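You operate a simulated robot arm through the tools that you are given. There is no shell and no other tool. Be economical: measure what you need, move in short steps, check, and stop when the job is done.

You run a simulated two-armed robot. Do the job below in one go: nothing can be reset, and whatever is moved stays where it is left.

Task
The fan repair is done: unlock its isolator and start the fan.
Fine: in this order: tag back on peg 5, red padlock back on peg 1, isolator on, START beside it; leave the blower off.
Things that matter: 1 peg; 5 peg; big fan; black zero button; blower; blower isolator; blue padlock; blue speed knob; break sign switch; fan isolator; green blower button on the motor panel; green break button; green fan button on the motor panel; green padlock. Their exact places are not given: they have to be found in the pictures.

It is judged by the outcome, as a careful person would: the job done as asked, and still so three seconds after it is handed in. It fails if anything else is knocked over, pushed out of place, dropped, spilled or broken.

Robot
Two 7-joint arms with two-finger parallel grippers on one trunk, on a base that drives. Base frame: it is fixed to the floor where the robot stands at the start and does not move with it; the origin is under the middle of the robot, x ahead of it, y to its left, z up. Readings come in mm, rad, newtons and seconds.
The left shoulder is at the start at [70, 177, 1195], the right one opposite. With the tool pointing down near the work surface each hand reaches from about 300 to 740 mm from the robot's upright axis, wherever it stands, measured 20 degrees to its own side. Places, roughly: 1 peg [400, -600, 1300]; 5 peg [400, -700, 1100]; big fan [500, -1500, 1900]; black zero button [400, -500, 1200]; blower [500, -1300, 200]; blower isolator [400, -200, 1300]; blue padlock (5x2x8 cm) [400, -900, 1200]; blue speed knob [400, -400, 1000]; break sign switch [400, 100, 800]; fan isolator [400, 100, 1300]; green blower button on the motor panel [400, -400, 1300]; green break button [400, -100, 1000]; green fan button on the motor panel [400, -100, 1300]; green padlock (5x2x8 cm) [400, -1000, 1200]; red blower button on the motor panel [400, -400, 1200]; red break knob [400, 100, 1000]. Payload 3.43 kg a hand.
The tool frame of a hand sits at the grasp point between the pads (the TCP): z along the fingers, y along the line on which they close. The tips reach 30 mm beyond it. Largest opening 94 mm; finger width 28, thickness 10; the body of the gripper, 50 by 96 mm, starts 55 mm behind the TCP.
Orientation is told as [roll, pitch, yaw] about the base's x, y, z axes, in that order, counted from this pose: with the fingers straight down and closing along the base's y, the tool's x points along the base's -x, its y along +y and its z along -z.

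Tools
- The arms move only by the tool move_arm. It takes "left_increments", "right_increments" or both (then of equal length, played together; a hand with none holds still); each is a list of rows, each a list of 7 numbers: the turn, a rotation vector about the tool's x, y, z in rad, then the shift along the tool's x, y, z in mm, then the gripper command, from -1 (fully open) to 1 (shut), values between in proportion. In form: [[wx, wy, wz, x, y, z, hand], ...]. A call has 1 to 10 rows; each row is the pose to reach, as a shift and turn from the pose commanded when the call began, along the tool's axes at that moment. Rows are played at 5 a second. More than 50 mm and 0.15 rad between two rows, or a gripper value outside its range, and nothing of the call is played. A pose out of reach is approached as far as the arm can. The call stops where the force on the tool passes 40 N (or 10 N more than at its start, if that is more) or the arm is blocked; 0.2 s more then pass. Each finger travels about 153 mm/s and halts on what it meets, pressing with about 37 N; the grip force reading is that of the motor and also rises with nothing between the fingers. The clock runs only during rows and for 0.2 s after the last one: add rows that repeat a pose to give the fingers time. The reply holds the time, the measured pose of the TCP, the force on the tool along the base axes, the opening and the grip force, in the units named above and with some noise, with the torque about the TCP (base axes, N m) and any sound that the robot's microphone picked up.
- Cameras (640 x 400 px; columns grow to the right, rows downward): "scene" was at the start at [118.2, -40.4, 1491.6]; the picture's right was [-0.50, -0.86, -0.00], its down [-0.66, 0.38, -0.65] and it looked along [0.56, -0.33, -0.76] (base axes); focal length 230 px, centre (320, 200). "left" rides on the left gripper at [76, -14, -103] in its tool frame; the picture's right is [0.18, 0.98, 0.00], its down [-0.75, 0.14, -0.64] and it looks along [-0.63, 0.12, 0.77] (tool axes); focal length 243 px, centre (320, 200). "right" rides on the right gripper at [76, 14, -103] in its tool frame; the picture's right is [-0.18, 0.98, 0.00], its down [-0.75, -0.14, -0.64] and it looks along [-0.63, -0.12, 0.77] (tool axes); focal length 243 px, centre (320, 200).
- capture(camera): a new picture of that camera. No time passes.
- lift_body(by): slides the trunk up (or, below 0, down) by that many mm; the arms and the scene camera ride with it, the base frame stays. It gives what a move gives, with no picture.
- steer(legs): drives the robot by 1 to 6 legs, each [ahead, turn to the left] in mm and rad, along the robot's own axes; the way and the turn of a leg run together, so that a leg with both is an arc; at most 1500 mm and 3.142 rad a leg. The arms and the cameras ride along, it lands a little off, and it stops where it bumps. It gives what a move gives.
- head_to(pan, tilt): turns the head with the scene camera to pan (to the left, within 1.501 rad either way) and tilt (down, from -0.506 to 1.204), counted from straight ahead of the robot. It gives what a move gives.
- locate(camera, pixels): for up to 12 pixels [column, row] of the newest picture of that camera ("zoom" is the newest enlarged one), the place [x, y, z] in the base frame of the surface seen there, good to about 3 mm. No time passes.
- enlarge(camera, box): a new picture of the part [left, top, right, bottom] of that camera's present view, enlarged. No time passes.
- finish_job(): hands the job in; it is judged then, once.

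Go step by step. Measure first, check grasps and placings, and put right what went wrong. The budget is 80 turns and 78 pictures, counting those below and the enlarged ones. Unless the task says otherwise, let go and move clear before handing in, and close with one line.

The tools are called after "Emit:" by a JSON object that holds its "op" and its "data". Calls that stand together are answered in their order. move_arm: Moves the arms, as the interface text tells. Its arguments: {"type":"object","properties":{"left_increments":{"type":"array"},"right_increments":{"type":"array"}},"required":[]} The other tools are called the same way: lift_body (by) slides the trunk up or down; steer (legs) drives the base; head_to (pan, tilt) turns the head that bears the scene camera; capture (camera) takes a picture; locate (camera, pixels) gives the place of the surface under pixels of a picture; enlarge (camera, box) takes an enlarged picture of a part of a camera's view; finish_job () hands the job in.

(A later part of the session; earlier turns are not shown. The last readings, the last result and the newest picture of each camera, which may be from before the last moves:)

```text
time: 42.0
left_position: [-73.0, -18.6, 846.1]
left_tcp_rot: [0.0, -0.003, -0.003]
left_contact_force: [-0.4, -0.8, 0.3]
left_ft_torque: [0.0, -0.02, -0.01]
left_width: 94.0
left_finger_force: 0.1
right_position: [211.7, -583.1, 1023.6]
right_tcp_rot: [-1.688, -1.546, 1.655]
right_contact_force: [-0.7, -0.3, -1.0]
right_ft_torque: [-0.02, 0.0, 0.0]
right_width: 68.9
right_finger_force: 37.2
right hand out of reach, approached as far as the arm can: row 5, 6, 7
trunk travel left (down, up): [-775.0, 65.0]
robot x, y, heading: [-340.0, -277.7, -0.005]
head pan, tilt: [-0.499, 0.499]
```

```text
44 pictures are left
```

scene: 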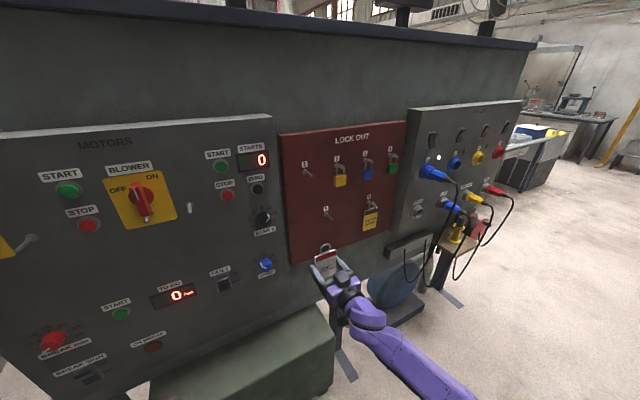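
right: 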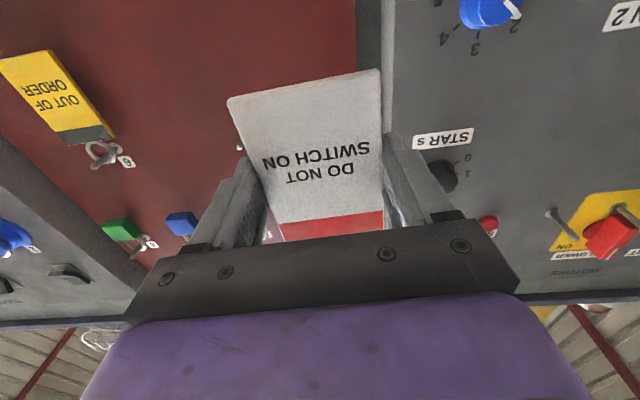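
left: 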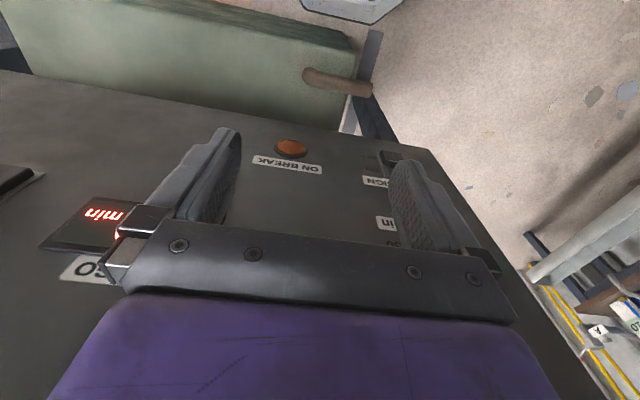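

Hand at [212,-583,1024]. I shift right to y −695, forward to x≈265 and down to z≈1003, squaring it up.

Emit:
{"op": "move_arm", "data": {"right_increments": [[0, 0, 0, 0, 0, 40, 1], [-0.03, 0, 0.025, 6, -40, 50, 1], [-0.03, 0, 0.025, 14, -80, 50, 1], [-0.03, 0, 0.025, 21, -112, 50, 1], [-0.03, 0, 0.025, 21, -112, 50, 1]]}}

Emit:
{"op": "enlarge", "data": {"camera": "scene", "box": [290, 180, 410, 300]}}

Emit:
{"op": "capture", "data": {"camera": "right"}}

```text
time: 43.2
left_position: [-72.7, -19.4, 847.8]
left_tcp_rot: [0.002, -0.002, -0.001]
left_contact_force: [0.2, 0.2, -0.3]
left_ft_torque: [0.0, 0.0, -0.01]
left_width: 94.0
left_finger_force: 0.1
right_position: [242.1, -701.1, 1007.3]
right_tcp_rot: [-3.102, -1.571, 3.099]
right_contact_force: [-0.4, -0.2, -0.5]
right_ft_torque: [0.01, 0.02, 0.03]
right_width: 69.0
right_finger_force: 36.6
right hand out of reach, approached as far as the arm can: row 1, 2, 3, 4, 5
trunk travel left (down, up): [-775.0, 65.0]
robot x, y, heading: [-342.3, -282.9, 0.001]
head pan, tilt: [-0.499, 0.499]
```

```text
3.33 times, centred on (350, 240) of scene
```

zoom: 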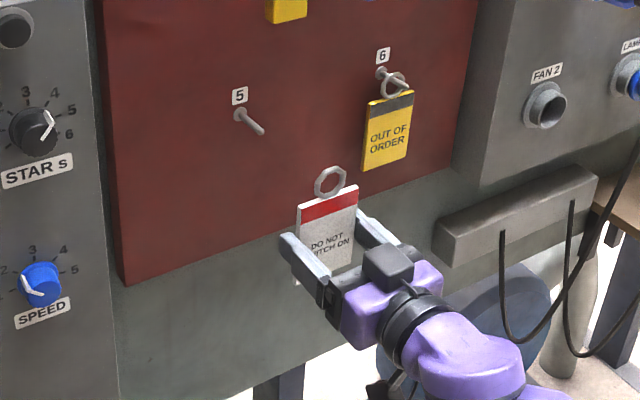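

```text
42 pictures are left
```

right: 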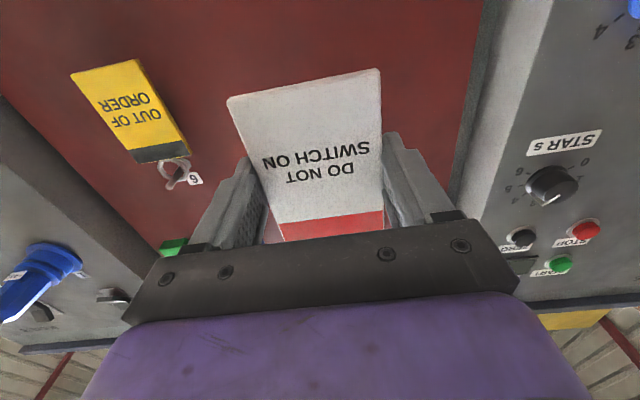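

Hand is square at [242,-701,1007]. I measure the ring and peg 5 in the zoom.

Emit:
{"op": "locate", "data": {"camera": "zoom", "pixels": [[318, 182], [343, 178], [330, 170], [330, 196], [331, 171], [302, 215], [354, 196], [260, 131], [250, 122], [240, 114]]}}

```text
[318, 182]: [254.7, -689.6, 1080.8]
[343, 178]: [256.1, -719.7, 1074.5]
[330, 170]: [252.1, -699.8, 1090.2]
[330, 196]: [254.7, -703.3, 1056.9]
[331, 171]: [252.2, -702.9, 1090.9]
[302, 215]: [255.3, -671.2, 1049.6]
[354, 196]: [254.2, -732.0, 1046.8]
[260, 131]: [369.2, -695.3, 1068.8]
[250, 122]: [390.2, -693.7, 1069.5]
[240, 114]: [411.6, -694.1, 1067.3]
```

Peg 5's axis is about y −697, z 1066; the ring centre is at y −703, z 1073. The wrist seems limited at this height, so I lower the trunk 170 mm and raise the hand back relative to it.

Emit:
{"op": "lift_body", "data": {"by": -170}}

Emit:
{"op": "move_arm", "data": {"right_increments": [[0, 0, 0, -40, 0, 0, 1], [0, 0, 0, -80, 2, 0, 1], [0, 0, 0, -120, 4, 5, 1], [0, 0, 0, -163, 6, 10, 1], [0, 0, 0, -163, 6, 30, 1], [0, 0, 0, -163, 6, 50, 1], [0, 0, 0, -163, 6, 50, 1]]}}

```text
time: 45.2
left_position: [-72.8, -18.7, 677.9]
left_tcp_rot: [0.0, -0.001, -0.002]
left_contact_force: [-0.3, 0.5, -1.1]
left_ft_torque: [-0.03, 0.04, -0.02]
left_width: 94.0
left_finger_force: 0.2
right_position: [242.9, -700.7, 837.9]
right_tcp_rot: [-2.701, -1.569, 2.696]
right_contact_force: [-0.2, -0.5, -0.6]
right_ft_torque: [0.0, 0.04, -0.03]
right_width: 68.7
right_finger_force: 37.2
trunk travel left (down, up): [-605.0, 235.0]
robot x, y, heading: [-343.3, -282.5, -0.004]
head pan, tilt: [-0.499, 0.499]
```

```text
time: 46.8
left_position: [-72.9, -18.4, 677.6]
left_tcp_rot: [-0.003, -0.001, -0.002]
left_contact_force: [-0.2, 0.2, -0.4]
left_ft_torque: [-0.01, 0.01, -0.01]
left_width: 94.0
left_finger_force: 0.0
right_position: [292.0, -694.0, 1001.3]
right_tcp_rot: [-2.612, -1.569, 2.609]
right_contact_force: [-0.9, -0.3, 0.0]
right_ft_torque: [-0.01, 0.04, -0.01]
right_width: 68.6
right_finger_force: 37.0
right hand out of reach, approached as far as the arm can: row 3, 4
trunk travel left (down, up): [-605.0, 235.0]
robot x, y, heading: [-344.4, -278.5, -0.006]
head pan, tilt: [-0.499, 0.499]
```

That cured the reach: hand at [292,-694,1001], square. I re-check ring against peg.

Emit:
{"op": "enlarge", "data": {"camera": "scene", "box": [310, 110, 410, 210]}}

```text
4.00 times, centred on (360, 160) of scene
```

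zoom: 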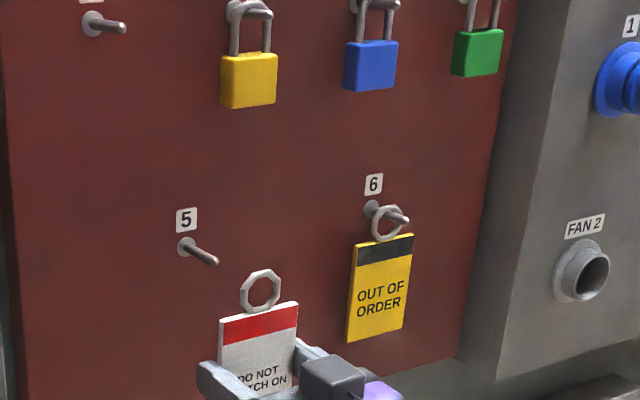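

Emit:
{"op": "locate", "data": {"camera": "zoom", "pixels": [[243, 292], [276, 288], [260, 272], [258, 309], [224, 330], [295, 312], [213, 261], [200, 251], [188, 245]]}}

```text
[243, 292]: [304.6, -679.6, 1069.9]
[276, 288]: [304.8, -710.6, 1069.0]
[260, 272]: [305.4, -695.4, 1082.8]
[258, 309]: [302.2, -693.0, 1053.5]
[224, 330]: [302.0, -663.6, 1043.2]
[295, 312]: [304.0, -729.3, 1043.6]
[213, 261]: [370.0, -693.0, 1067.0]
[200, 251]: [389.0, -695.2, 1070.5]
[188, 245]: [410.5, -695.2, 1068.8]
```

Ring centre (−695, 1068) matches the peg (−695, 1067). I slide straight forward 84 mm.

Emit:
{"op": "move_arm", "data": {"right_increments": [[0, 0, 0, 0, 0, 20, 1], [0, 0, 0, 0, 0, 40, 1], [0, 0, 0, 0, 0, 55, 1], [0, 0, 0, 0, 0, 70, 1], [0, 0, 0, 0, 0, 84, 1], [0, 0, 0, 0, 0, 84, 1]]}}

Emit:
{"op": "enlarge", "data": {"camera": "scene", "box": [310, 110, 410, 210]}}

```text
time: 48.2
left_position: [-72.4, -18.7, 677.5]
left_tcp_rot: [0.0, -0.003, -0.002]
left_contact_force: [-0.6, 0.4, 0.2]
left_ft_torque: [-0.03, 0.03, 0.0]
left_width: 94.1
left_finger_force: 0.0
right_position: [376.3, -696.6, 1001.0]
right_tcp_rot: [-2.867, -1.57, 2.862]
right_contact_force: [0.2, 0.6, -0.7]
right_ft_torque: [0.02, 0.01, 0.0]
right_width: 68.5
right_finger_force: 37.7
trunk travel left (down, up): [-605.0, 235.0]
robot x, y, heading: [-344.6, -280.7, -0.002]
head pan, tilt: [-0.499, 0.499]
```

```text
4.00 times, centred on (360, 160) of scene
```

zoom: 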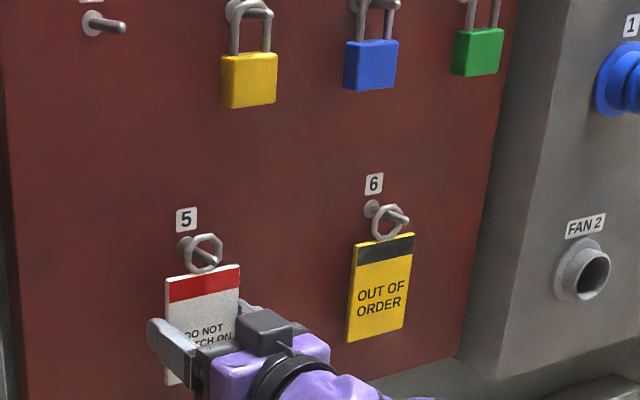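

The peg is through the ring. I lower 8 mm, open, and withdraw.

Emit:
{"op": "move_arm", "data": {"right_increments": [[0, 0, 0, 4, 0, 0, 1], [0, 0, 0, 8, 0, 0, 1], [0, 0, 0, 8, 0, 0, 0], [0, 0, 0, 8, 0, 0, -1], [0, 0, 0, 8, 0, 0, -1], [0, 0, 0, 8, 0, -25, -1], [0, 0, 0, 8, 0, -50, -1], [0, 0, 0, 8, 0, -80, -1]]}}

Emit:
{"op": "enlarge", "data": {"camera": "scene", "box": [310, 110, 410, 210]}}

```text
time: 50.0
left_position: [-73.4, -18.4, 678.3]
left_tcp_rot: [-0.001, -0.001, -0.002]
left_contact_force: [-0.4, 0.4, -0.2]
left_ft_torque: [0.02, 0.0, 0.02]
left_width: 93.7
left_finger_force: 0.0
right_position: [295.0, -695.3, 992.8]
right_tcp_rot: [3.079, -1.568, -3.086]
right_contact_force: [-0.5, 0.7, -0.3]
right_ft_torque: [-0.04, 0.03, 0.01]
right_width: 94.0
right_finger_force: 0.1
trunk travel left (down, up): [-605.0, 235.0]
robot x, y, heading: [-341.6, -281.4, -0.004]
head pan, tilt: [-0.499, 0.499]
```

```text
4.00 times, centred on (360, 160) of scene
```

zoom: 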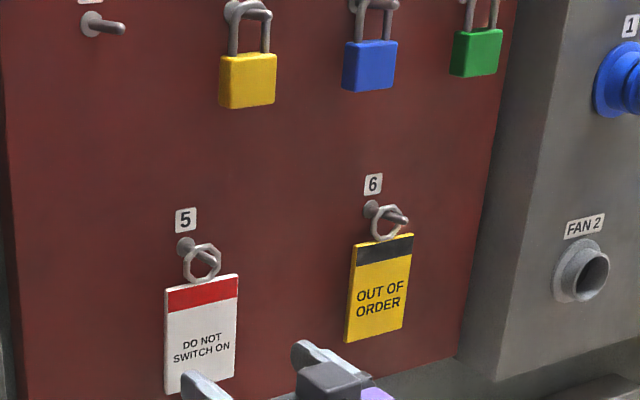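

The tag hangs on peg 5, hand clear. For the padlock I need the base about 480 mm further left; I look left for obstacles first.

Emit:
{"op": "head_to", "data": {"pan": 1.1, "tilt": 0.6}}

Emit:
{"op": "capture", "data": {"camera": "scene"}}

Emit:
{"op": "locate", "data": {"camera": "scene", "pixels": [[300, 150], [250, 200], [350, 150], [400, 150], [200, 150], [100, 150], [450, 200], [330, 250], [100, 250], [50, 100], [400, 200], [180, 200]]}}

```text
time: 51.6
left_position: [-73.3, -18.0, 678.2]
left_tcp_rot: [-0.001, -0.001, -0.001]
left_contact_force: [-0.1, 0.2, -0.2]
left_ft_torque: [0.0, 0.0, 0.04]
left_width: 94.0
left_finger_force: 0.0
right_position: [296.9, -695.2, 992.0]
right_tcp_rot: [-2.579, -1.569, 2.574]
right_contact_force: [-0.6, -0.1, -0.1]
right_ft_torque: [0.0, -0.01, -0.02]
right_width: 94.0
right_finger_force: 0.1
trunk travel left (down, up): [-605.0, 235.0]
robot x, y, heading: [-342.8, -279.9, -0.005]
head pan, tilt: [1.1, 0.6]
```

```text
38 pictures are left
```

scene: 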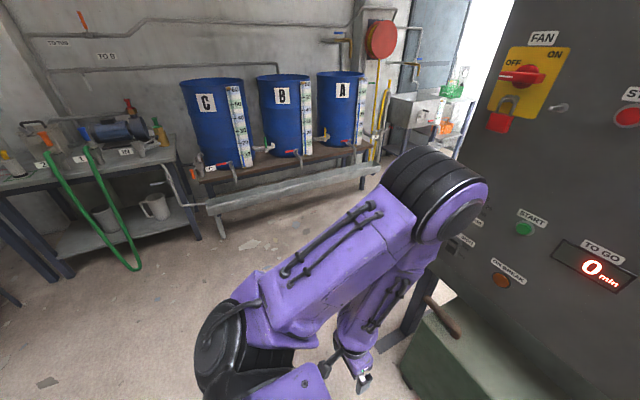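

```text
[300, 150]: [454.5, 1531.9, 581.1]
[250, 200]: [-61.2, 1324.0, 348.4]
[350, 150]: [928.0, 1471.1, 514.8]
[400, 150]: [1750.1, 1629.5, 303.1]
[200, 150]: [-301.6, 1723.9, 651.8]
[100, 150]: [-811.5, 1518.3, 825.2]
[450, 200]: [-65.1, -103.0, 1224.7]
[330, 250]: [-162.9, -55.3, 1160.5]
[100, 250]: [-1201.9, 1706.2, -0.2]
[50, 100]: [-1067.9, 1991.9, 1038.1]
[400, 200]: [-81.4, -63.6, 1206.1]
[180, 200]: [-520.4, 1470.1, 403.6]
```

The left is clear up to y≈1300. I drive: back 540, turn left 0.9, ahead 610, turn back, ahead 160; and raise the trunk 40 meanwhile not needed.

Emit:
{"op": "steer", "data": {"legs": [[-540, 0], [0, 0.9], [610, 0], [0, -0.9], [160, 0]]}}

Emit:
{"op": "head_to", "data": {"pan": -0.1, "tilt": 0.4}}

Emit:
{"op": "capture", "data": {"camera": "scene"}}

```text
time: 63.5
left_position: [-81.3, 466.0, 676.9]
left_tcp_rot: [-0.001, 0.0, 0.008]
left_contact_force: [-0.5, 0.1, -0.2]
left_ft_torque: [-0.02, 0.02, 0.04]
left_width: 94.0
left_finger_force: 0.0
right_position: [296.7, -208.0, 993.5]
right_tcp_rot: [-2.111, -1.571, 2.118]
right_contact_force: [0.6, 0.5, 0.4]
right_ft_torque: [0.02, 0.0, 0.01]
right_width: 94.1
right_finger_force: 0.0
trunk travel left (down, up): [-605.0, 235.0]
robot x, y, heading: [-347.0, 200.4, 0.01]
head pan, tilt: [1.1, 0.6]
```

```text
time: 64.8
left_position: [-82.8, 465.3, 677.2]
left_tcp_rot: [-0.001, 0.0, 0.008]
left_contact_force: [-0.1, 0.4, 0.0]
left_ft_torque: [-0.01, 0.01, -0.01]
left_width: 94.2
left_finger_force: 0.0
right_position: [295.2, -207.8, 993.8]
right_tcp_rot: [-2.674, -1.57, 2.681]
right_contact_force: [0.6, -0.4, -0.5]
right_ft_torque: [0.01, -0.01, 0.01]
right_width: 93.9
right_finger_force: 0.0
trunk travel left (down, up): [-605.0, 235.0]
robot x, y, heading: [-350.3, 199.1, 0.012]
head pan, tilt: [-0.099, 0.4]
```

```text
37 pictures are left
```

scene: 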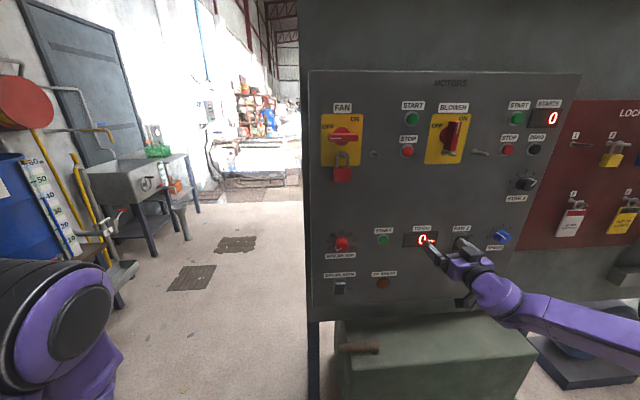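

Base at y 200. I measure the padlock afresh and move the hand up-left in front of it.

Emit:
{"op": "enlarge", "data": {"camera": "scene", "box": [310, 95, 390, 195]}}

Emit:
{"op": "move_arm", "data": {"right_increments": [[0, 0, 0, 0, 0, -20, -1], [0, 0, 0, -25, 36, -20, -1], [0, 0, 0, -51, 72, -20, -1], [0, 0, 0, -76, 108, -20, -1], [0, 0, 0, -102, 144, -20, -1], [0, 0, 0, -127, 180, -20, -1], [0, 0, 0, -153, 216, -20, -1], [0, 0, 0, -178, 252, -20, -1], [0, 0, 0, -202, 287, -20, -1], [0, 0, 0, -202, 287, -20, -1]]}}

Emit:
{"op": "capture", "data": {"camera": "right"}}

```text
4.00 times, centred on (350, 145) of scene
```

zoom: 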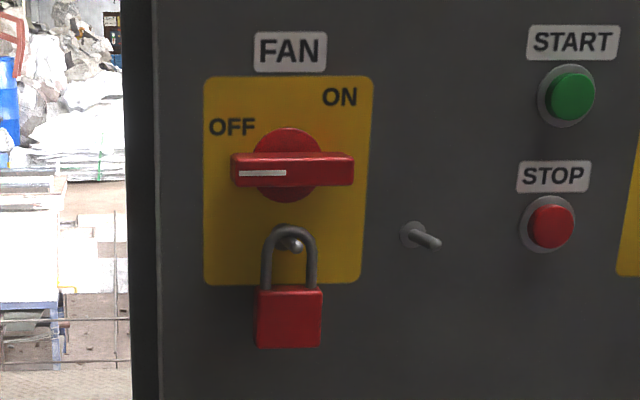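

```text
time: 67.0
left_position: [-82.7, 465.0, 676.3]
left_tcp_rot: [-0.001, 0.001, 0.01]
left_contact_force: [-0.7, 0.1, -0.1]
left_ft_torque: [0.01, 0.0, -0.02]
left_width: 94.0
left_finger_force: 0.1
right_position: [322.5, -90.8, 1249.5]
right_tcp_rot: [-0.999, -1.516, 1.142]
right_contact_force: [0.0, 0.1, 0.0]
right_ft_torque: [-0.02, 0.0, 0.04]
right_width: 94.1
right_finger_force: 0.1
right hand out of reach, approached as far as the arm can: row 2, 3, 4, 5, 6, 7, 8, 9, 10
trunk travel left (down, up): [-605.0, 235.0]
robot x, y, heading: [-345.1, 200.8, 0.009]
head pan, tilt: [-0.099, 0.4]
```

```text
35 pictures are left
```

right: 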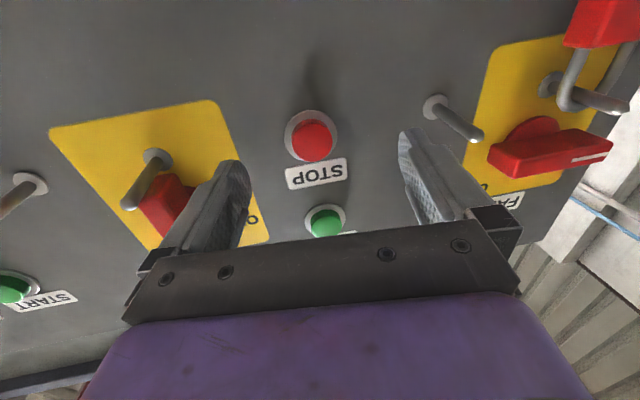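

The arm was pushed outward (trunk now too low for this height) to [322,-91,1250]. I back the base 60 mm, raise the trunk 170 mm, then bring the hand down-left to the padlock.

Emit:
{"op": "steer", "data": {"legs": [[-60, 0]]}}

Emit:
{"op": "lift_body", "data": {"by": 170}}

Emit:
{"op": "move_arm", "data": {"right_increments": [[0, 0, 0, 45, 0, 0, -1], [0, 0, 0, 90, 0, 0, -1], [0, 0, 0, 130, 20, 0, -1], [0, 0, 0, 170, 40, 0, -1], [0, 0, 0, 200, 70, 0, -1], [0, 0, 0, 215, 110, 0, -1], [0, 0, 0, 215, 110, 0, -1]]}}

Emit:
{"op": "capture", "data": {"camera": "right"}}

```text
time: 68.0
left_position: [-142.0, 465.2, 677.2]
left_tcp_rot: [-0.001, -0.003, 0.009]
left_contact_force: [-0.7, 0.5, 0.2]
left_ft_torque: [-0.04, -0.03, 0.02]
left_width: 94.2
left_finger_force: 0.0
right_position: [261.2, -92.5, 1249.6]
right_tcp_rot: [-1.023, -1.516, 1.165]
right_contact_force: [0.2, 0.1, -0.3]
right_ft_torque: [0.0, 0.02, -0.02]
right_width: 94.0
right_finger_force: 0.1
trunk travel left (down, up): [-605.0, 235.0]
robot x, y, heading: [-410.5, 198.1, 0.006]
head pan, tilt: [-0.099, 0.4]
```

```text
time: 69.9
left_position: [-141.6, 464.5, 846.5]
left_tcp_rot: [-0.003, -0.001, 0.007]
left_contact_force: [-0.1, -0.3, 0.0]
left_ft_torque: [0.04, 0.04, -0.01]
left_width: 94.0
left_finger_force: 0.0
right_position: [262.7, -94.0, 1418.2]
right_tcp_rot: [-1.006, -1.515, 1.149]
right_contact_force: [0.6, 0.1, 0.9]
right_ft_torque: [0.01, -0.02, -0.01]
right_width: 93.9
right_finger_force: 0.1
trunk travel left (down, up): [-775.0, 65.0]
robot x, y, heading: [-406.8, 198.0, 0.009]
head pan, tilt: [-0.099, 0.4]
```

```text
time: 71.5
left_position: [-142.6, 465.1, 847.6]
left_tcp_rot: [-0.001, -0.002, 0.008]
left_contact_force: [-0.4, 1.2, -0.6]
left_ft_torque: [0.0, 0.0, -0.03]
left_width: 94.2
left_finger_force: 0.0
right_position: [255.0, -112.5, 1289.8]
right_tcp_rot: [-1.025, -1.514, 1.177]
right_contact_force: [0.7, -0.3, 0.1]
right_ft_torque: [0.0, -0.03, 0.0]
right_width: 94.3
right_finger_force: 0.1
right hand out of reach, approached as far as the arm can: row 1, 2, 3, 4, 5, 6, 7
trunk travel left (down, up): [-775.0, 65.0]
robot x, y, heading: [-405.4, 196.9, 0.007]
head pan, tilt: [-0.099, 0.4]
```

```text
34 pictures are left
```

right: 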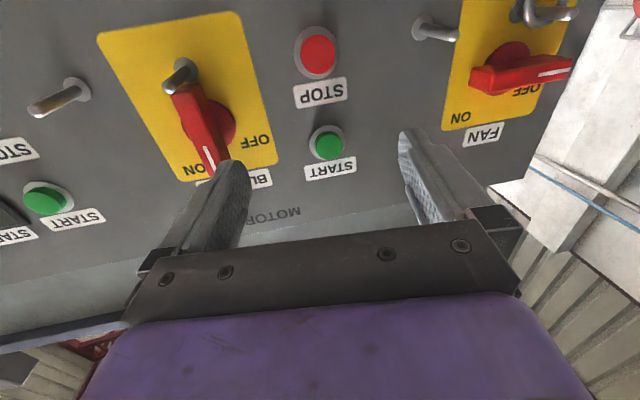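

The arm is caught near a joint limit in this configuration. I bring it back right and down to the posture that worked before, squaring the orientation.

Emit:
{"op": "move_arm", "data": {"right_increments": [[0.05, -0.01, 0.02, 20, -35, 0, -1], [0.1, -0.02, 0.04, 40, -70, 0, -1], [0.15, -0.03, 0.05, 70, -105, 0, -1], [0.15, -0.03, 0.05, 110, -105, 0, -1], [0.15, -0.03, 0.05, 110, -105, 0, -1]]}}

```text
time: 72.7
left_position: [-142.4, 465.9, 847.5]
left_tcp_rot: [-0.002, -0.001, 0.008]
left_contact_force: [-0.3, -0.2, -0.7]
left_ft_torque: [-0.04, -0.04, -0.03]
left_width: 94.2
left_finger_force: 0.0
right_position: [267.2, -217.7, 1186.5]
right_tcp_rot: [-2.889, -1.565, 2.879]
right_contact_force: [-0.4, 0.8, 0.1]
right_ft_torque: [0.02, -0.01, -0.01]
right_width: 94.0
right_finger_force: 0.0
trunk travel left (down, up): [-775.0, 65.0]
robot x, y, heading: [-405.1, 198.8, 0.011]
head pan, tilt: [-0.099, 0.4]
```

Reached and square at [267,-218,1187]. Now I move left in small steps at this depth.

Emit:
{"op": "move_arm", "data": {"right_increments": [[0, 0, 0, 0, 40, 0, -1], [0, 0, 0, 0, 80, 0, -1], [0, 0, 0, 0, 120, 0, -1], [0, 0, 0, 0, 160, 0, -1], [0, 0, 0, 0, 200, 0, -1], [0, 0, 0, -5, 240, 0, -1], [0, 0, 0, -10, 270, 0, -1], [0, 0, 0, -10, 297, 0, -1], [0, 0, 0, -10, 297, 0, -1]]}}

Emit:
{"op": "capture", "data": {"camera": "right"}}

```text
time: 74.7
left_position: [-140.1, 467.3, 846.1]
left_tcp_rot: [-0.004, 0.002, 0.011]
left_contact_force: [-0.3, 0.6, -0.1]
left_ft_torque: [-0.05, 0.01, 0.01]
left_width: 93.9
left_finger_force: 0.0
right_position: [286.0, 17.0, 1150.6]
right_tcp_rot: [-1.651, -1.35, 1.975]
right_contact_force: [1.0, 0.9, 0.5]
right_ft_torque: [-0.01, -0.01, -0.06]
right_width: 94.2
right_finger_force: 0.1
right hand out of reach, approached as far as the arm can: row 1, 2, 3, 4, 5, 6, 7, 8, 9
trunk travel left (down, up): [-775.0, 65.0]
robot x, y, heading: [-410.1, 200.6, 0.011]
head pan, tilt: [-0.099, 0.4]
```

```text
33 pictures are left
```

right: 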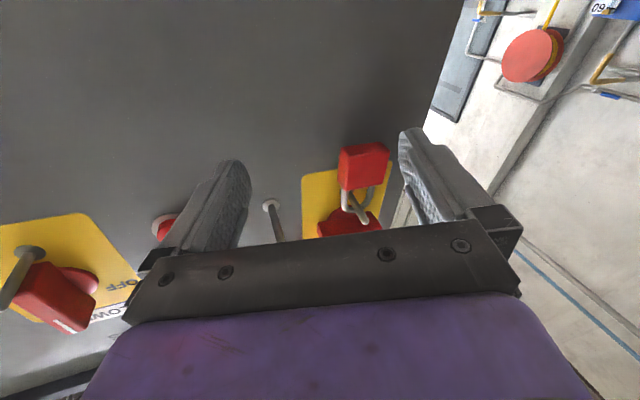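

The hand is at [286,17,1151] but yawed 0.32 left and rolled 0.22. I try straightening it here.

Emit:
{"op": "move_arm", "data": {"right_increments": [[0.1, 0, 0.07, -5, 0, 0, -1], [0.2, 0, 0.14, -10, 0, 0, -1], [0.3, 0, 0.2, -15, 0, 0, -1], [0.325, 0, 0.22, -15, 0, 0, -1], [0.325, 0, 0.22, -15, 0, 0, -1]]}}

```text
time: 75.9
left_position: [-141.7, 464.8, 847.7]
left_tcp_rot: [-0.002, -0.001, 0.009]
left_contact_force: [0.3, 0.0, 0.8]
left_ft_torque: [0.02, 0.01, -0.01]
left_width: 94.0
left_finger_force: 0.0
right_position: [284.6, 13.8, 1149.4]
right_tcp_rot: [-1.665, -1.354, 1.988]
right_contact_force: [-0.9, -0.2, -0.2]
right_ft_torque: [0.02, 0.0, 0.04]
right_width: 94.1
right_finger_force: 0.1
right hand out of reach, approached as far as the arm can: row 1, 2, 3, 4, 5
trunk travel left (down, up): [-775.0, 65.0]
robot x, y, heading: [-410.0, 198.7, 0.008]
head pan, tilt: [-0.099, 0.4]
```

That limit holds here, but the posture about 415 mm right of the robot's axis works perfectly. I return the arm to it, then will shift the base left by ~295 mm instead.

Emit:
{"op": "move_arm", "data": {"right_increments": [[0.065, 0, 0.04, 2, -43, -18, -1], [0.13, 0, 0.08, 4, -86, -36, -1], [0.195, 0, 0.13, 6, -129, -55, -1], [0.26, 0, 0.17, 8, -172, -73, -1], [0.325, 0, 0.22, 10, -214, -92, -1], [0.325, 0, 0.22, 10, -214, -92, -1]]}}

Emit:
{"op": "steer", "data": {"legs": [[-350, 0], [0, 0.7], [460, 0], [0, -0.7]]}}

Emit:
{"op": "head_to", "data": {"pan": -0.6, "tilt": 0.4}}

Emit:
{"op": "capture", "data": {"camera": "scene"}}

```text
time: 77.3
left_position: [-141.1, 466.3, 846.9]
left_tcp_rot: [-0.003, -0.001, 0.01]
left_contact_force: [-0.2, 0.2, -0.6]
left_ft_torque: [-0.02, 0.0, 0.01]
left_width: 94.1
left_finger_force: 0.1
right_position: [263.3, -216.0, 1186.2]
right_tcp_rot: [2.781, -1.515, -2.78]
right_contact_force: [0.1, 0.4, -0.4]
right_ft_torque: [-0.02, -0.01, -0.02]
right_width: 93.9
right_finger_force: 0.0
trunk travel left (down, up): [-775.0, 65.0]
robot x, y, heading: [-407.8, 197.8, 0.009]
head pan, tilt: [-0.099, 0.4]
```

```text
time: 85.7
left_position: [-140.2, 759.9, 847.6]
left_tcp_rot: [-0.001, -0.001, 0.009]
left_contact_force: [-0.1, 1.0, -0.4]
left_ft_torque: [-0.02, 0.0, 0.03]
left_width: 94.4
left_finger_force: 0.1
right_position: [266.2, 79.4, 1185.4]
right_tcp_rot: [2.785, -1.515, -2.786]
right_contact_force: [0.4, 0.1, 1.0]
right_ft_torque: [0.01, 0.0, 0.0]
right_width: 94.0
right_finger_force: 0.0
trunk travel left (down, up): [-775.0, 65.0]
robot x, y, heading: [-408.9, 493.6, 0.004]
head pan, tilt: [-0.099, 0.4]
```

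```text
time: 86.6
left_position: [-138.6, 760.0, 847.2]
left_tcp_rot: [-0.001, -0.001, 0.007]
left_contact_force: [0.3, -0.2, 0.0]
left_ft_torque: [0.03, -0.01, -0.02]
left_width: 94.0
left_finger_force: 0.1
right_position: [265.7, 78.9, 1184.4]
right_tcp_rot: [2.786, -1.515, -2.786]
right_contact_force: [-0.6, -0.4, -0.2]
right_ft_torque: [-0.01, -0.02, -0.01]
right_width: 93.7
right_finger_force: 0.0
trunk travel left (down, up): [-775.0, 65.0]
robot x, y, heading: [-404.8, 497.0, 0.012]
head pan, tilt: [-0.6, 0.4]
```

```text
32 pictures are left
```

scene: 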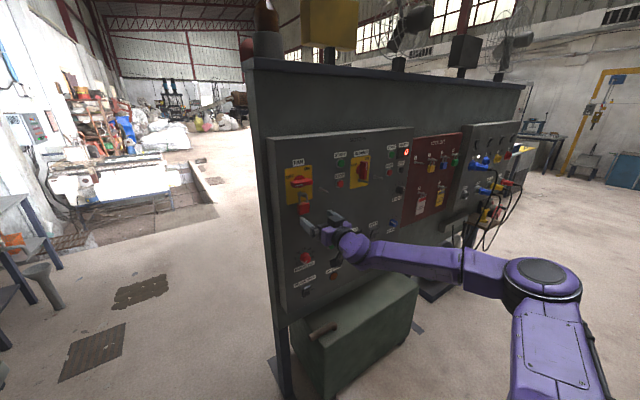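

The hand is right in front of the padlock (y 79). I zoom and measure the padlock.

Emit:
{"op": "enlarge", "data": {"camera": "scene", "box": [275, 145, 355, 245]}}

Emit:
{"op": "capture", "data": {"camera": "right"}}

```text
4.00 times, centred on (315, 195) of scene
```

zoom: 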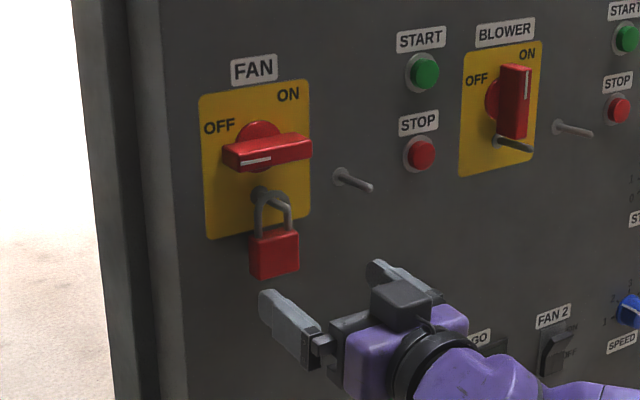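

```text
30 pictures are left
```

right: 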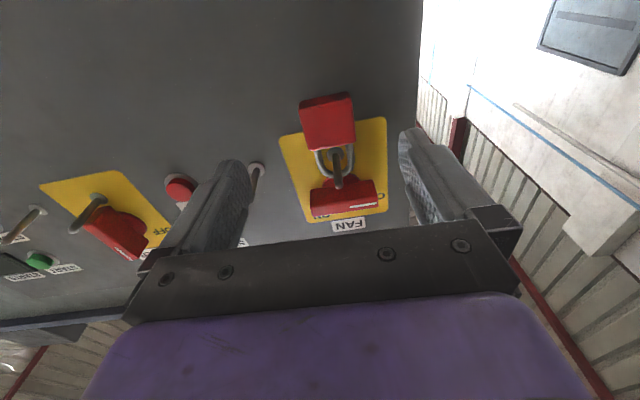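

Emit:
{"op": "locate", "data": {"camera": "zoom", "pixels": [[252, 258], [296, 248], [274, 236], [276, 274], [258, 215], [290, 212], [272, 196], [285, 204], [266, 198], [365, 186]]}}

Emit:
{"op": "locate", "data": {"camera": "right", "pixels": [[303, 125], [352, 120], [328, 98], [330, 148], [317, 165], [351, 162], [337, 185], [335, 155]]}}

```text
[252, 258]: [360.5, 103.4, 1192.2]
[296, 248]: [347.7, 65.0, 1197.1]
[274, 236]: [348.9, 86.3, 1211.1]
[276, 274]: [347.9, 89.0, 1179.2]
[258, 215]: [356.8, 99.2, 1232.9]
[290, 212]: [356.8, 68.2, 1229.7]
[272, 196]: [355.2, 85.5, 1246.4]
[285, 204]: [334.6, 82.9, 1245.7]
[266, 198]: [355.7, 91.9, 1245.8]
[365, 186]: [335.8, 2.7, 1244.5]
```

```text
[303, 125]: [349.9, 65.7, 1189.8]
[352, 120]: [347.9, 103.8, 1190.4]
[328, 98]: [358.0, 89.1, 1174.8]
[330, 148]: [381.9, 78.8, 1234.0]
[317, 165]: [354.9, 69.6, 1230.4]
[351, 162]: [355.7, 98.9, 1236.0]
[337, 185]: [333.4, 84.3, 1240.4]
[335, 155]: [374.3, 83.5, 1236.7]
```

Padlock body: y 65–104 (centre 84.5), z 1175–1212, front x 348. I align (y +6, z +8, level out) and go forward around it.

Emit:
{"op": "move_arm", "data": {"right_increments": [[0, 0.052, -0.019, -8, 6, 0, -1], [0, 0.052, -0.019, -8, 6, 0, -1], [0, 0.052, -0.019, -6, 6, 30, -1], [0, 0.052, -0.019, -5, 6, 55, -1], [0, 0.052, -0.019, -4, 6, 77, -1], [0, 0.052, -0.019, -4, 6, 77, -1]]}}

Emit:
{"op": "capture", "data": {"camera": "right"}}

Emit:
{"op": "enlarge", "data": {"camera": "scene", "box": [275, 145, 355, 245]}}

```text
time: 88.0
left_position: [-140.2, 761.1, 846.9]
left_tcp_rot: [-0.001, -0.001, 0.007]
left_contact_force: [0.2, 0.0, 0.5]
left_ft_torque: [-0.04, -0.02, -0.04]
left_width: 94.2
left_finger_force: 0.2
right_position: [341.5, 85.8, 1194.0]
right_tcp_rot: [1.23, -1.571, -1.228]
right_contact_force: [-0.7, -0.2, -0.1]
right_ft_torque: [-0.01, 0.0, -0.01]
right_width: 94.3
right_finger_force: 0.0
right hand out of reach, approached as far as the arm can: row 1
trunk travel left (down, up): [-775.0, 65.0]
robot x, y, heading: [-404.7, 496.5, 0.008]
head pan, tilt: [-0.6, 0.4]
```

```text
29 pictures are left
```

right: 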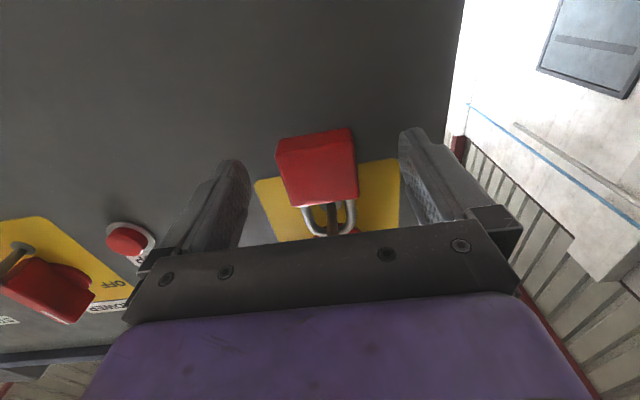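

```text
4.00 times, centred on (315, 195) of scene
```

zoom: 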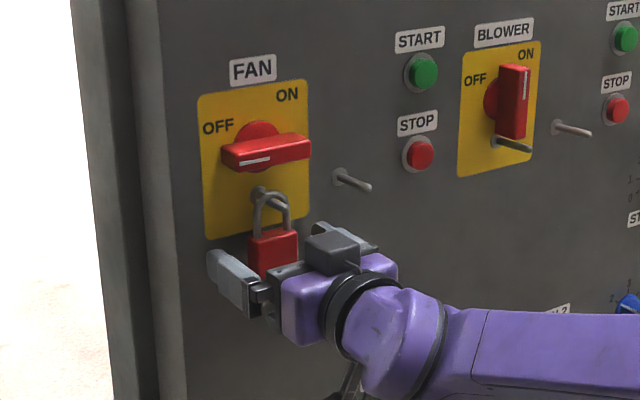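

Padlock is between the fingers; I close, then lift 14 mm and pull out.

Emit:
{"op": "move_arm", "data": {"right_increments": [[0, 0, 0, 0, 0, 0, 0], [0, 0, 0, 0, 0, 0, 1], [0, 0, 0, 0, 0, 0, 1], [0, 0, 0, -7, 0, 0, 1], [0, 0, 0, -14, 0, 0, 1], [0, 0, 0, -14, 0, -20, 1], [0, 0, 0, -14, 0, -40, 1], [0, 0, 0, -14, 0, -60, 1], [0, 0, 0, -14, 0, -75, 1]]}}

Emit:
{"op": "capture", "data": {"camera": "right"}}

Emit:
{"op": "enlarge", "data": {"camera": "scene", "box": [275, 145, 355, 245]}}

```text
time: 90.0
left_position: [-140.6, 759.0, 847.6]
left_tcp_rot: [0.001, -0.002, 0.007]
left_contact_force: [-0.2, -0.2, 0.2]
left_ft_torque: [0.01, 0.01, -0.01]
left_width: 94.1
left_finger_force: 0.1
right_position: [267.3, 85.0, 1207.9]
right_tcp_rot: [2.087, -1.572, -2.086]
right_contact_force: [-0.3, 1.1, -1.4]
right_ft_torque: [-0.01, 0.05, -0.02]
right_width: 41.2
right_finger_force: 37.1
trunk travel left (down, up): [-775.0, 65.0]
robot x, y, heading: [-406.8, 496.9, 0.011]
head pan, tilt: [-0.6, 0.4]
```

```text
27 pictures are left
```

right: 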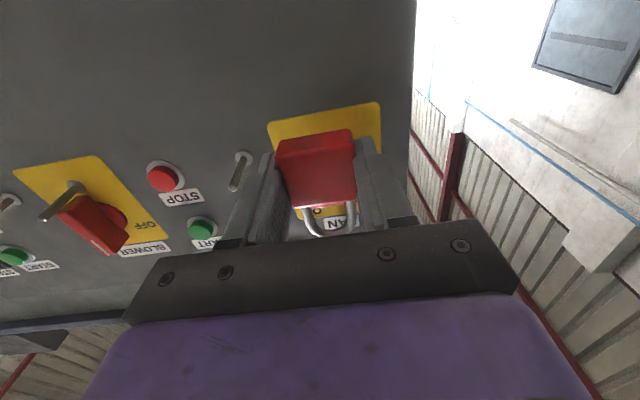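

```text
4.00 times, centred on (315, 195) of scene
```

zoom: 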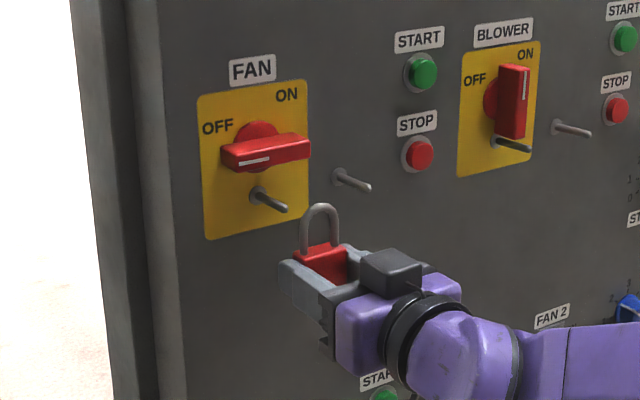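

The padlock is free of the isolator peg. I drive the base right by 699 mm so the hand comes before peg 1.

Emit:
{"op": "steer", "data": {"legs": [[-290, 0], [0, -1.2], [750, 0], [0, 1.2]]}}

Emit:
{"op": "head_to", "data": {"pan": -0.5, "tilt": 0.4}}

Emit:
{"op": "capture", "data": {"camera": "scene"}}

```text
time: 101.7
left_position: [-150.7, 59.8, 848.3]
left_tcp_rot: [-0.001, 0.002, 0.008]
left_contact_force: [-0.1, 0.4, 0.5]
left_ft_torque: [0.02, -0.01, -0.05]
left_width: 94.3
left_finger_force: 0.0
right_position: [256.4, -616.0, 1208.4]
right_tcp_rot: [1.108, -1.572, -1.107]
right_contact_force: [0.5, -0.5, -1.0]
right_ft_torque: [0.03, 0.01, -0.03]
right_width: 41.3
right_finger_force: 37.4
trunk travel left (down, up): [-775.0, 65.0]
robot x, y, heading: [-416.6, -203.6, 0.008]
head pan, tilt: [-0.6, 0.4]
```

```text
time: 102.3
left_position: [-149.2, 59.7, 847.3]
left_tcp_rot: [0.001, 0.0, 0.006]
left_contact_force: [-0.1, 0.0, -0.1]
left_ft_torque: [0.01, -0.02, 0.02]
left_width: 94.3
left_finger_force: 0.1
right_position: [256.2, -617.5, 1207.1]
right_tcp_rot: [0.724, -1.572, -0.724]
right_contact_force: [-0.9, 0.3, -0.7]
right_ft_torque: [0.0, -0.01, -0.02]
right_width: 41.2
right_finger_force: 36.8
trunk travel left (down, up): [-775.0, 65.0]
robot x, y, heading: [-418.2, -202.8, 0.004]
head pan, tilt: [-0.499, 0.4]
```

```text
25 pictures are left
```

scene: 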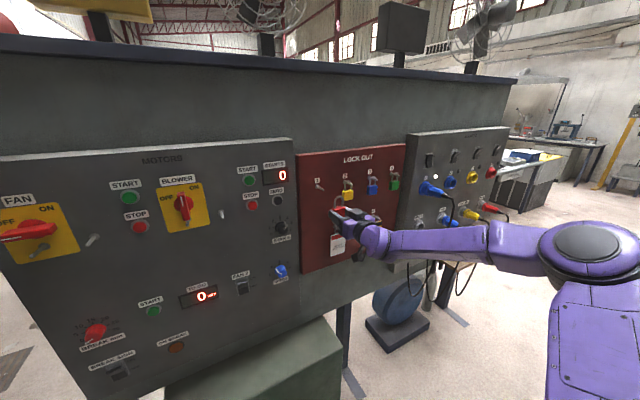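

Excellent landing: hand at [256,-617,1207]. I zoom to compare the shackle with peg 1.

Emit:
{"op": "enlarge", "data": {"camera": "scene", "box": [295, 150, 395, 260]}}

```text
3.64 times, centred on (345, 205) of scene
```

zoom: 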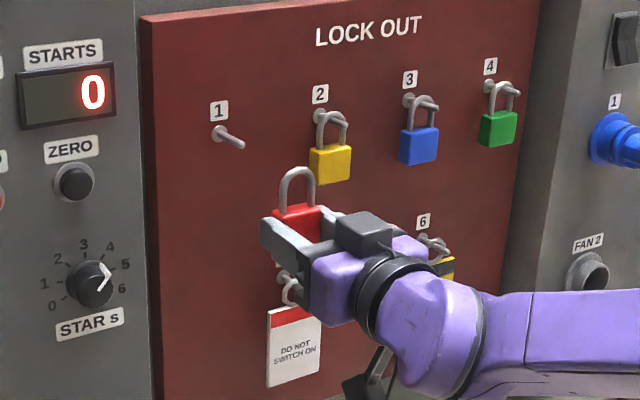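

Emit:
{"op": "locate", "data": {"camera": "zoom", "pixels": [[282, 195], [311, 190], [295, 170], [282, 208], [312, 204], [297, 212], [239, 144], [228, 137], [217, 130]]}}

```text
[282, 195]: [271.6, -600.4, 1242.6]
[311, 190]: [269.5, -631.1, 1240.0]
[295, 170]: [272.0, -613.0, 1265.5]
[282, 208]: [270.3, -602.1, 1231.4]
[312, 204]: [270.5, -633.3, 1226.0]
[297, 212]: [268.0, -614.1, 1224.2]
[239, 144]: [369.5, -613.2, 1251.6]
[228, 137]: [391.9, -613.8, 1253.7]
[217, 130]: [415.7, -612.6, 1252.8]
```

Shackle centre y −616, opening z 1225–1258; peg 1 at y −614, z ≈1251. I drive the base 60 mm ahead for reach, then raise 9 mm and shift 2 mm left, and recheck.

Emit:
{"op": "steer", "data": {"legs": [[60, 0]]}}

Emit:
{"op": "move_arm", "data": {"right_increments": [[0, 0, 0, -5, 1, 0, 1], [0, 0, 0, -9, 2, 10, 1], [0, 0, 0, -9, 2, 20, 1], [0, 0, 0, -9, 2, 20, 1]]}}

Emit:
{"op": "enlarge", "data": {"camera": "scene", "box": [295, 140, 395, 250]}}

```text
time: 103.3
left_position: [-95.0, 59.5, 849.5]
left_tcp_rot: [0.0, -0.009, 0.005]
left_contact_force: [-1.2, 0.2, 0.4]
left_ft_torque: [-0.02, -0.03, 0.06]
left_width: 93.9
left_finger_force: 0.2
right_position: [306.4, -616.2, 1212.1]
right_tcp_rot: [3.084, -1.563, -3.085]
right_contact_force: [-1.0, 0.9, -0.8]
right_ft_torque: [0.03, 0.05, -0.01]
right_width: 41.2
right_finger_force: 37.5
trunk travel left (down, up): [-775.0, 65.0]
robot x, y, heading: [-359.0, -208.2, 0.002]
head pan, tilt: [-0.499, 0.4]
```

```text
time: 104.3
left_position: [-90.2, 61.2, 847.6]
left_tcp_rot: [-0.001, -0.003, 0.008]
left_contact_force: [0.5, -0.8, 1.1]
left_ft_torque: [0.01, 0.0, 0.01]
left_width: 93.9
left_finger_force: 0.0
right_position: [335.3, -614.5, 1215.7]
right_tcp_rot: [2.854, -1.57, -2.855]
right_contact_force: [0.1, 0.5, -1.4]
right_ft_torque: [0.03, 0.02, -0.02]
right_width: 41.2
right_finger_force: 36.8
trunk travel left (down, up): [-775.0, 65.0]
robot x, y, heading: [-356.1, -203.9, 0.005]
head pan, tilt: [-0.499, 0.4]
```

```text
3.64 times, centred on (345, 195) of scene
```

zoom: 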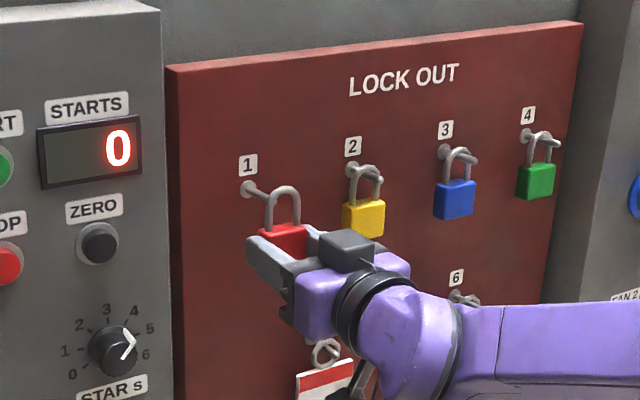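

Emit:
{"op": "locate", "data": {"camera": "zoom", "pixels": [[268, 215], [298, 210], [283, 189], [284, 225], [265, 195], [258, 191], [247, 187], [283, 198]]}}

```text
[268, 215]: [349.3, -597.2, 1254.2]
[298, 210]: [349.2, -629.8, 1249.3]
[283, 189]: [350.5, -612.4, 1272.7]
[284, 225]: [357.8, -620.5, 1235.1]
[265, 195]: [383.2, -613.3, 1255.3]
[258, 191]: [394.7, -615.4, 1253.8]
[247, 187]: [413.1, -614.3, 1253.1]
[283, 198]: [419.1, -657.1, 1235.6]
```

Aligned (shackle y −613.5, opening ≈1233–1265 around the peg at ≈1252). I push forward 39 mm.

Emit:
{"op": "move_arm", "data": {"right_increments": [[0, 0, 0, 0, 0, 13, 1], [0, 0, 0, 0, 0, 26, 1], [0, 0, 0, 0, 0, 39, 1], [0, 0, 0, 0, 0, 39, 1]]}}

Emit:
{"op": "enlarge", "data": {"camera": "scene", "box": [305, 160, 365, 220]}}

```text
time: 105.3
left_position: [-90.2, 60.6, 846.5]
left_tcp_rot: [0.0, -0.002, 0.008]
left_contact_force: [-0.2, 0.0, -0.3]
left_ft_torque: [-0.01, -0.01, -0.02]
left_width: 93.8
left_finger_force: 0.0
right_position: [374.8, -615.8, 1215.6]
right_tcp_rot: [1.528, -1.57, -1.53]
right_contact_force: [0.2, 0.5, -1.1]
right_ft_torque: [-0.02, 0.03, 0.02]
right_width: 41.0
right_finger_force: 37.0
trunk travel left (down, up): [-775.0, 65.0]
robot x, y, heading: [-358.4, -206.3, 0.006]
head pan, tilt: [-0.499, 0.4]
```

```text
6.67 times, centred on (335, 190) of scene
```

zoom: 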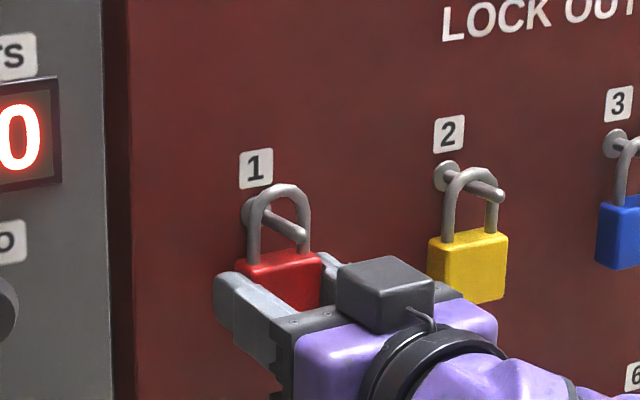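

The peg is through the shackle. I lower 8 mm, open, and withdraw.

Emit:
{"op": "move_arm", "data": {"right_increments": [[0, 0, 0, 4, 0, 0, 1], [0, 0, 0, 8, 0, 0, 1], [0, 0, 0, 8, 0, 0, 0.2], [0, 0, 0, 8, 0, 0, -0.5], [0, 0, 0, 8, 0, 0, -0.5], [0, 0, 0, 8, 0, -25, -0.5], [0, 0, 0, 8, 0, -50, -0.5], [0, 0, 0, 8, 0, -85, -0.5]]}}

Emit:
{"op": "enlarge", "data": {"camera": "scene", "box": [295, 150, 395, 250]}}

```text
time: 107.1
left_position: [-90.8, 59.7, 847.2]
left_tcp_rot: [0.0, -0.001, 0.007]
left_contact_force: [0.5, 0.1, -0.2]
left_ft_torque: [0.01, -0.02, 0.02]
left_width: 94.1
left_finger_force: 0.1
right_position: [287.4, -615.3, 1208.5]
right_tcp_rot: [2.778, -1.57, -2.777]
right_contact_force: [-0.2, -0.3, -0.4]
right_ft_torque: [0.02, 0.0, -0.02]
right_width: 70.5
right_finger_force: 0.0
trunk travel left (down, up): [-775.0, 65.0]
robot x, y, heading: [-356.1, -202.7, 0.004]
head pan, tilt: [-0.499, 0.4]
```

```text
4.00 times, centred on (345, 200) of scene
```

zoom: 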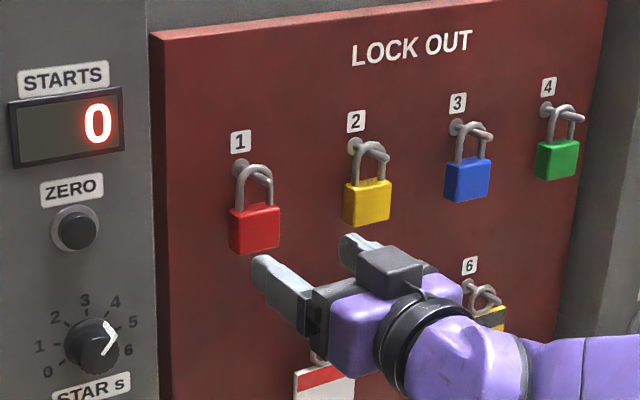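

Padlock hangs on peg 1. Now I drive back left (+692 mm) to bring the right hand before the fan isolator.

Emit:
{"op": "steer", "data": {"legs": [[-400, 0], [0, 1.2], [742, 0], [0, -1.2]]}}

Emit:
{"op": "head_to", "data": {"pan": -0.6, "tilt": 0.4}}

Emit:
{"op": "capture", "data": {"camera": "scene"}}

```text
time: 119.2
left_position: [-220.7, 748.0, 846.5]
left_tcp_rot: [0.001, 0.0, 0.0]
left_contact_force: [-0.1, 0.4, -1.3]
left_ft_torque: [-0.01, 0.0, 0.0]
left_width: 94.0
left_finger_force: 0.0
right_position: [155.8, 70.9, 1208.1]
right_tcp_rot: [2.605, -1.569, -2.616]
right_contact_force: [0.6, -0.7, 0.4]
right_ft_torque: [-0.03, 0.01, 0.02]
right_width: 70.5
right_finger_force: 0.1
trunk travel left (down, up): [-775.0, 65.0]
robot x, y, heading: [-488.9, 485.3, -0.004]
head pan, tilt: [-0.499, 0.4]
```

```text
time: 119.9
left_position: [-220.5, 747.6, 848.6]
left_tcp_rot: [0.002, 0.0, 0.001]
left_contact_force: [-0.4, 0.5, -0.3]
left_ft_torque: [-0.02, 0.0, 0.03]
left_width: 93.9
left_finger_force: 0.1
right_position: [156.5, 72.3, 1207.5]
right_tcp_rot: [2.329, -1.57, -2.335]
right_contact_force: [1.0, -0.4, -0.9]
right_ft_torque: [-0.02, 0.0, 0.0]
right_width: 70.4
right_finger_force: 0.0
trunk travel left (down, up): [-775.0, 65.0]
robot x, y, heading: [-492.6, 484.8, -0.002]
head pan, tilt: [-0.6, 0.4]
```

```text
20 pictures are left
```

scene: 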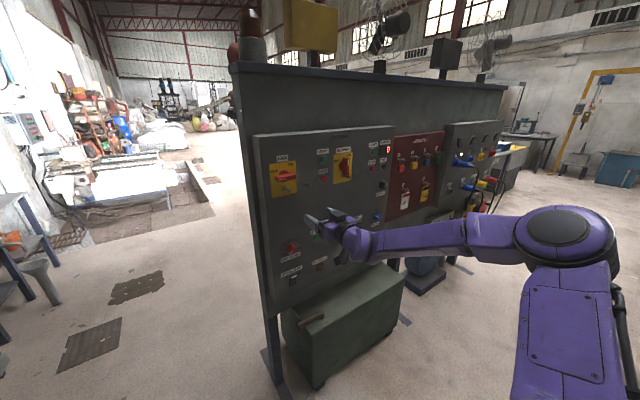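

I raise the trunk by 60 mm (hand to z≈1268), pre-roll the hand −1.5 rad and measure the fan knob.

Emit:
{"op": "lift_body", "data": {"by": 60}}

Emit:
{"op": "move_arm", "data": {"right_increments": [[0, 0, -0.15, 0, 0, 0, -0.5], [0, 0, -0.3, 0, 0, 0, -0.5], [0, 0, -0.45, 0, 0, 0, -0.5], [0, 0, -0.6, 0, 0, 0, -0.5], [0, 0, -0.75, 0, 0, 0, -0.5], [0, 0, -0.9, 0, 0, 0, -0.5], [0, 0, -1.05, 0, 0, 0, -0.5], [0, 0, -1.2, 0, 0, 0, -0.5], [0, 0, -1.35, 0, 0, 0, -0.5], [0, 0, -1.5, 0, 0, 0, -0.5]]}}

Emit:
{"op": "enlarge", "data": {"camera": "scene", "box": [260, 160, 360, 260]}}

```text
time: 120.9
left_position: [-220.6, 748.7, 907.1]
left_tcp_rot: [0.0, -0.001, 0.001]
left_contact_force: [0.3, 0.8, -0.1]
left_ft_torque: [0.01, 0.04, 0.0]
left_width: 94.2
left_finger_force: 0.0
right_position: [155.4, 71.4, 1267.2]
right_tcp_rot: [1.979, -1.57, -1.983]
right_contact_force: [-1.0, 0.2, -0.5]
right_ft_torque: [0.0, 0.0, 0.01]
right_width: 70.4
right_finger_force: 0.0
trunk travel left (down, up): [-835.0, 5.0]
robot x, y, heading: [-488.1, 486.9, -0.003]
head pan, tilt: [-0.6, 0.4]
```

```text
time: 123.1
left_position: [-220.2, 747.9, 907.1]
left_tcp_rot: [0.0, 0.001, 0.001]
left_contact_force: [-0.6, 1.5, 1.4]
left_ft_torque: [0.0, -0.01, -0.03]
left_width: 94.2
left_finger_force: 0.0
right_position: [155.8, 71.5, 1267.6]
right_tcp_rot: [-1.57, -0.07, 1.563]
right_contact_force: [0.3, 0.0, 0.1]
right_ft_torque: [-0.02, -0.01, 0.01]
right_width: 70.3
right_finger_force: 0.1
trunk travel left (down, up): [-835.0, 5.0]
robot x, y, heading: [-488.2, 482.4, -0.003]
head pan, tilt: [-0.6, 0.4]
```

```text
4.00 times, centred on (310, 210) of scene
```

zoom: 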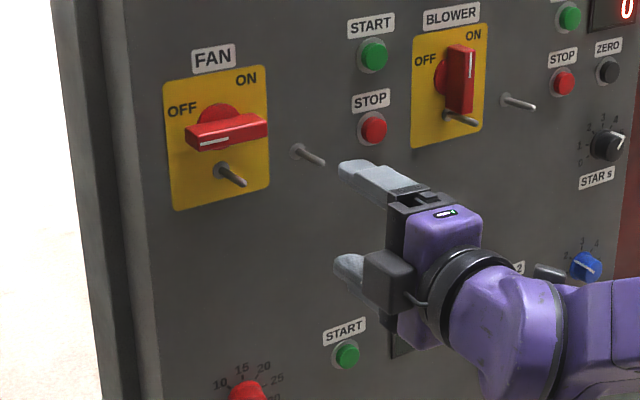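

The hand rolled fine. I measure the knob bar and neighbours.

Emit:
{"op": "locate", "data": {"camera": "zoom", "pixels": [[195, 142], [225, 136], [262, 128], [225, 122], [215, 108], [228, 147], [240, 183], [215, 140], [375, 52], [372, 38], [325, 160]]}}

```text
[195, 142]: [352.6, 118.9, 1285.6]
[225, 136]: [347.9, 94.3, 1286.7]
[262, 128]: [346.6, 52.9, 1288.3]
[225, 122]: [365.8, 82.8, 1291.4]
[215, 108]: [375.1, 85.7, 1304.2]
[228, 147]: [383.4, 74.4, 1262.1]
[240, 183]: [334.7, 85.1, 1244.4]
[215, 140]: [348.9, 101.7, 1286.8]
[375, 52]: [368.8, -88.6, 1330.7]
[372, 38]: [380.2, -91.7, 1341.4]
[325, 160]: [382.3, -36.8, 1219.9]
```

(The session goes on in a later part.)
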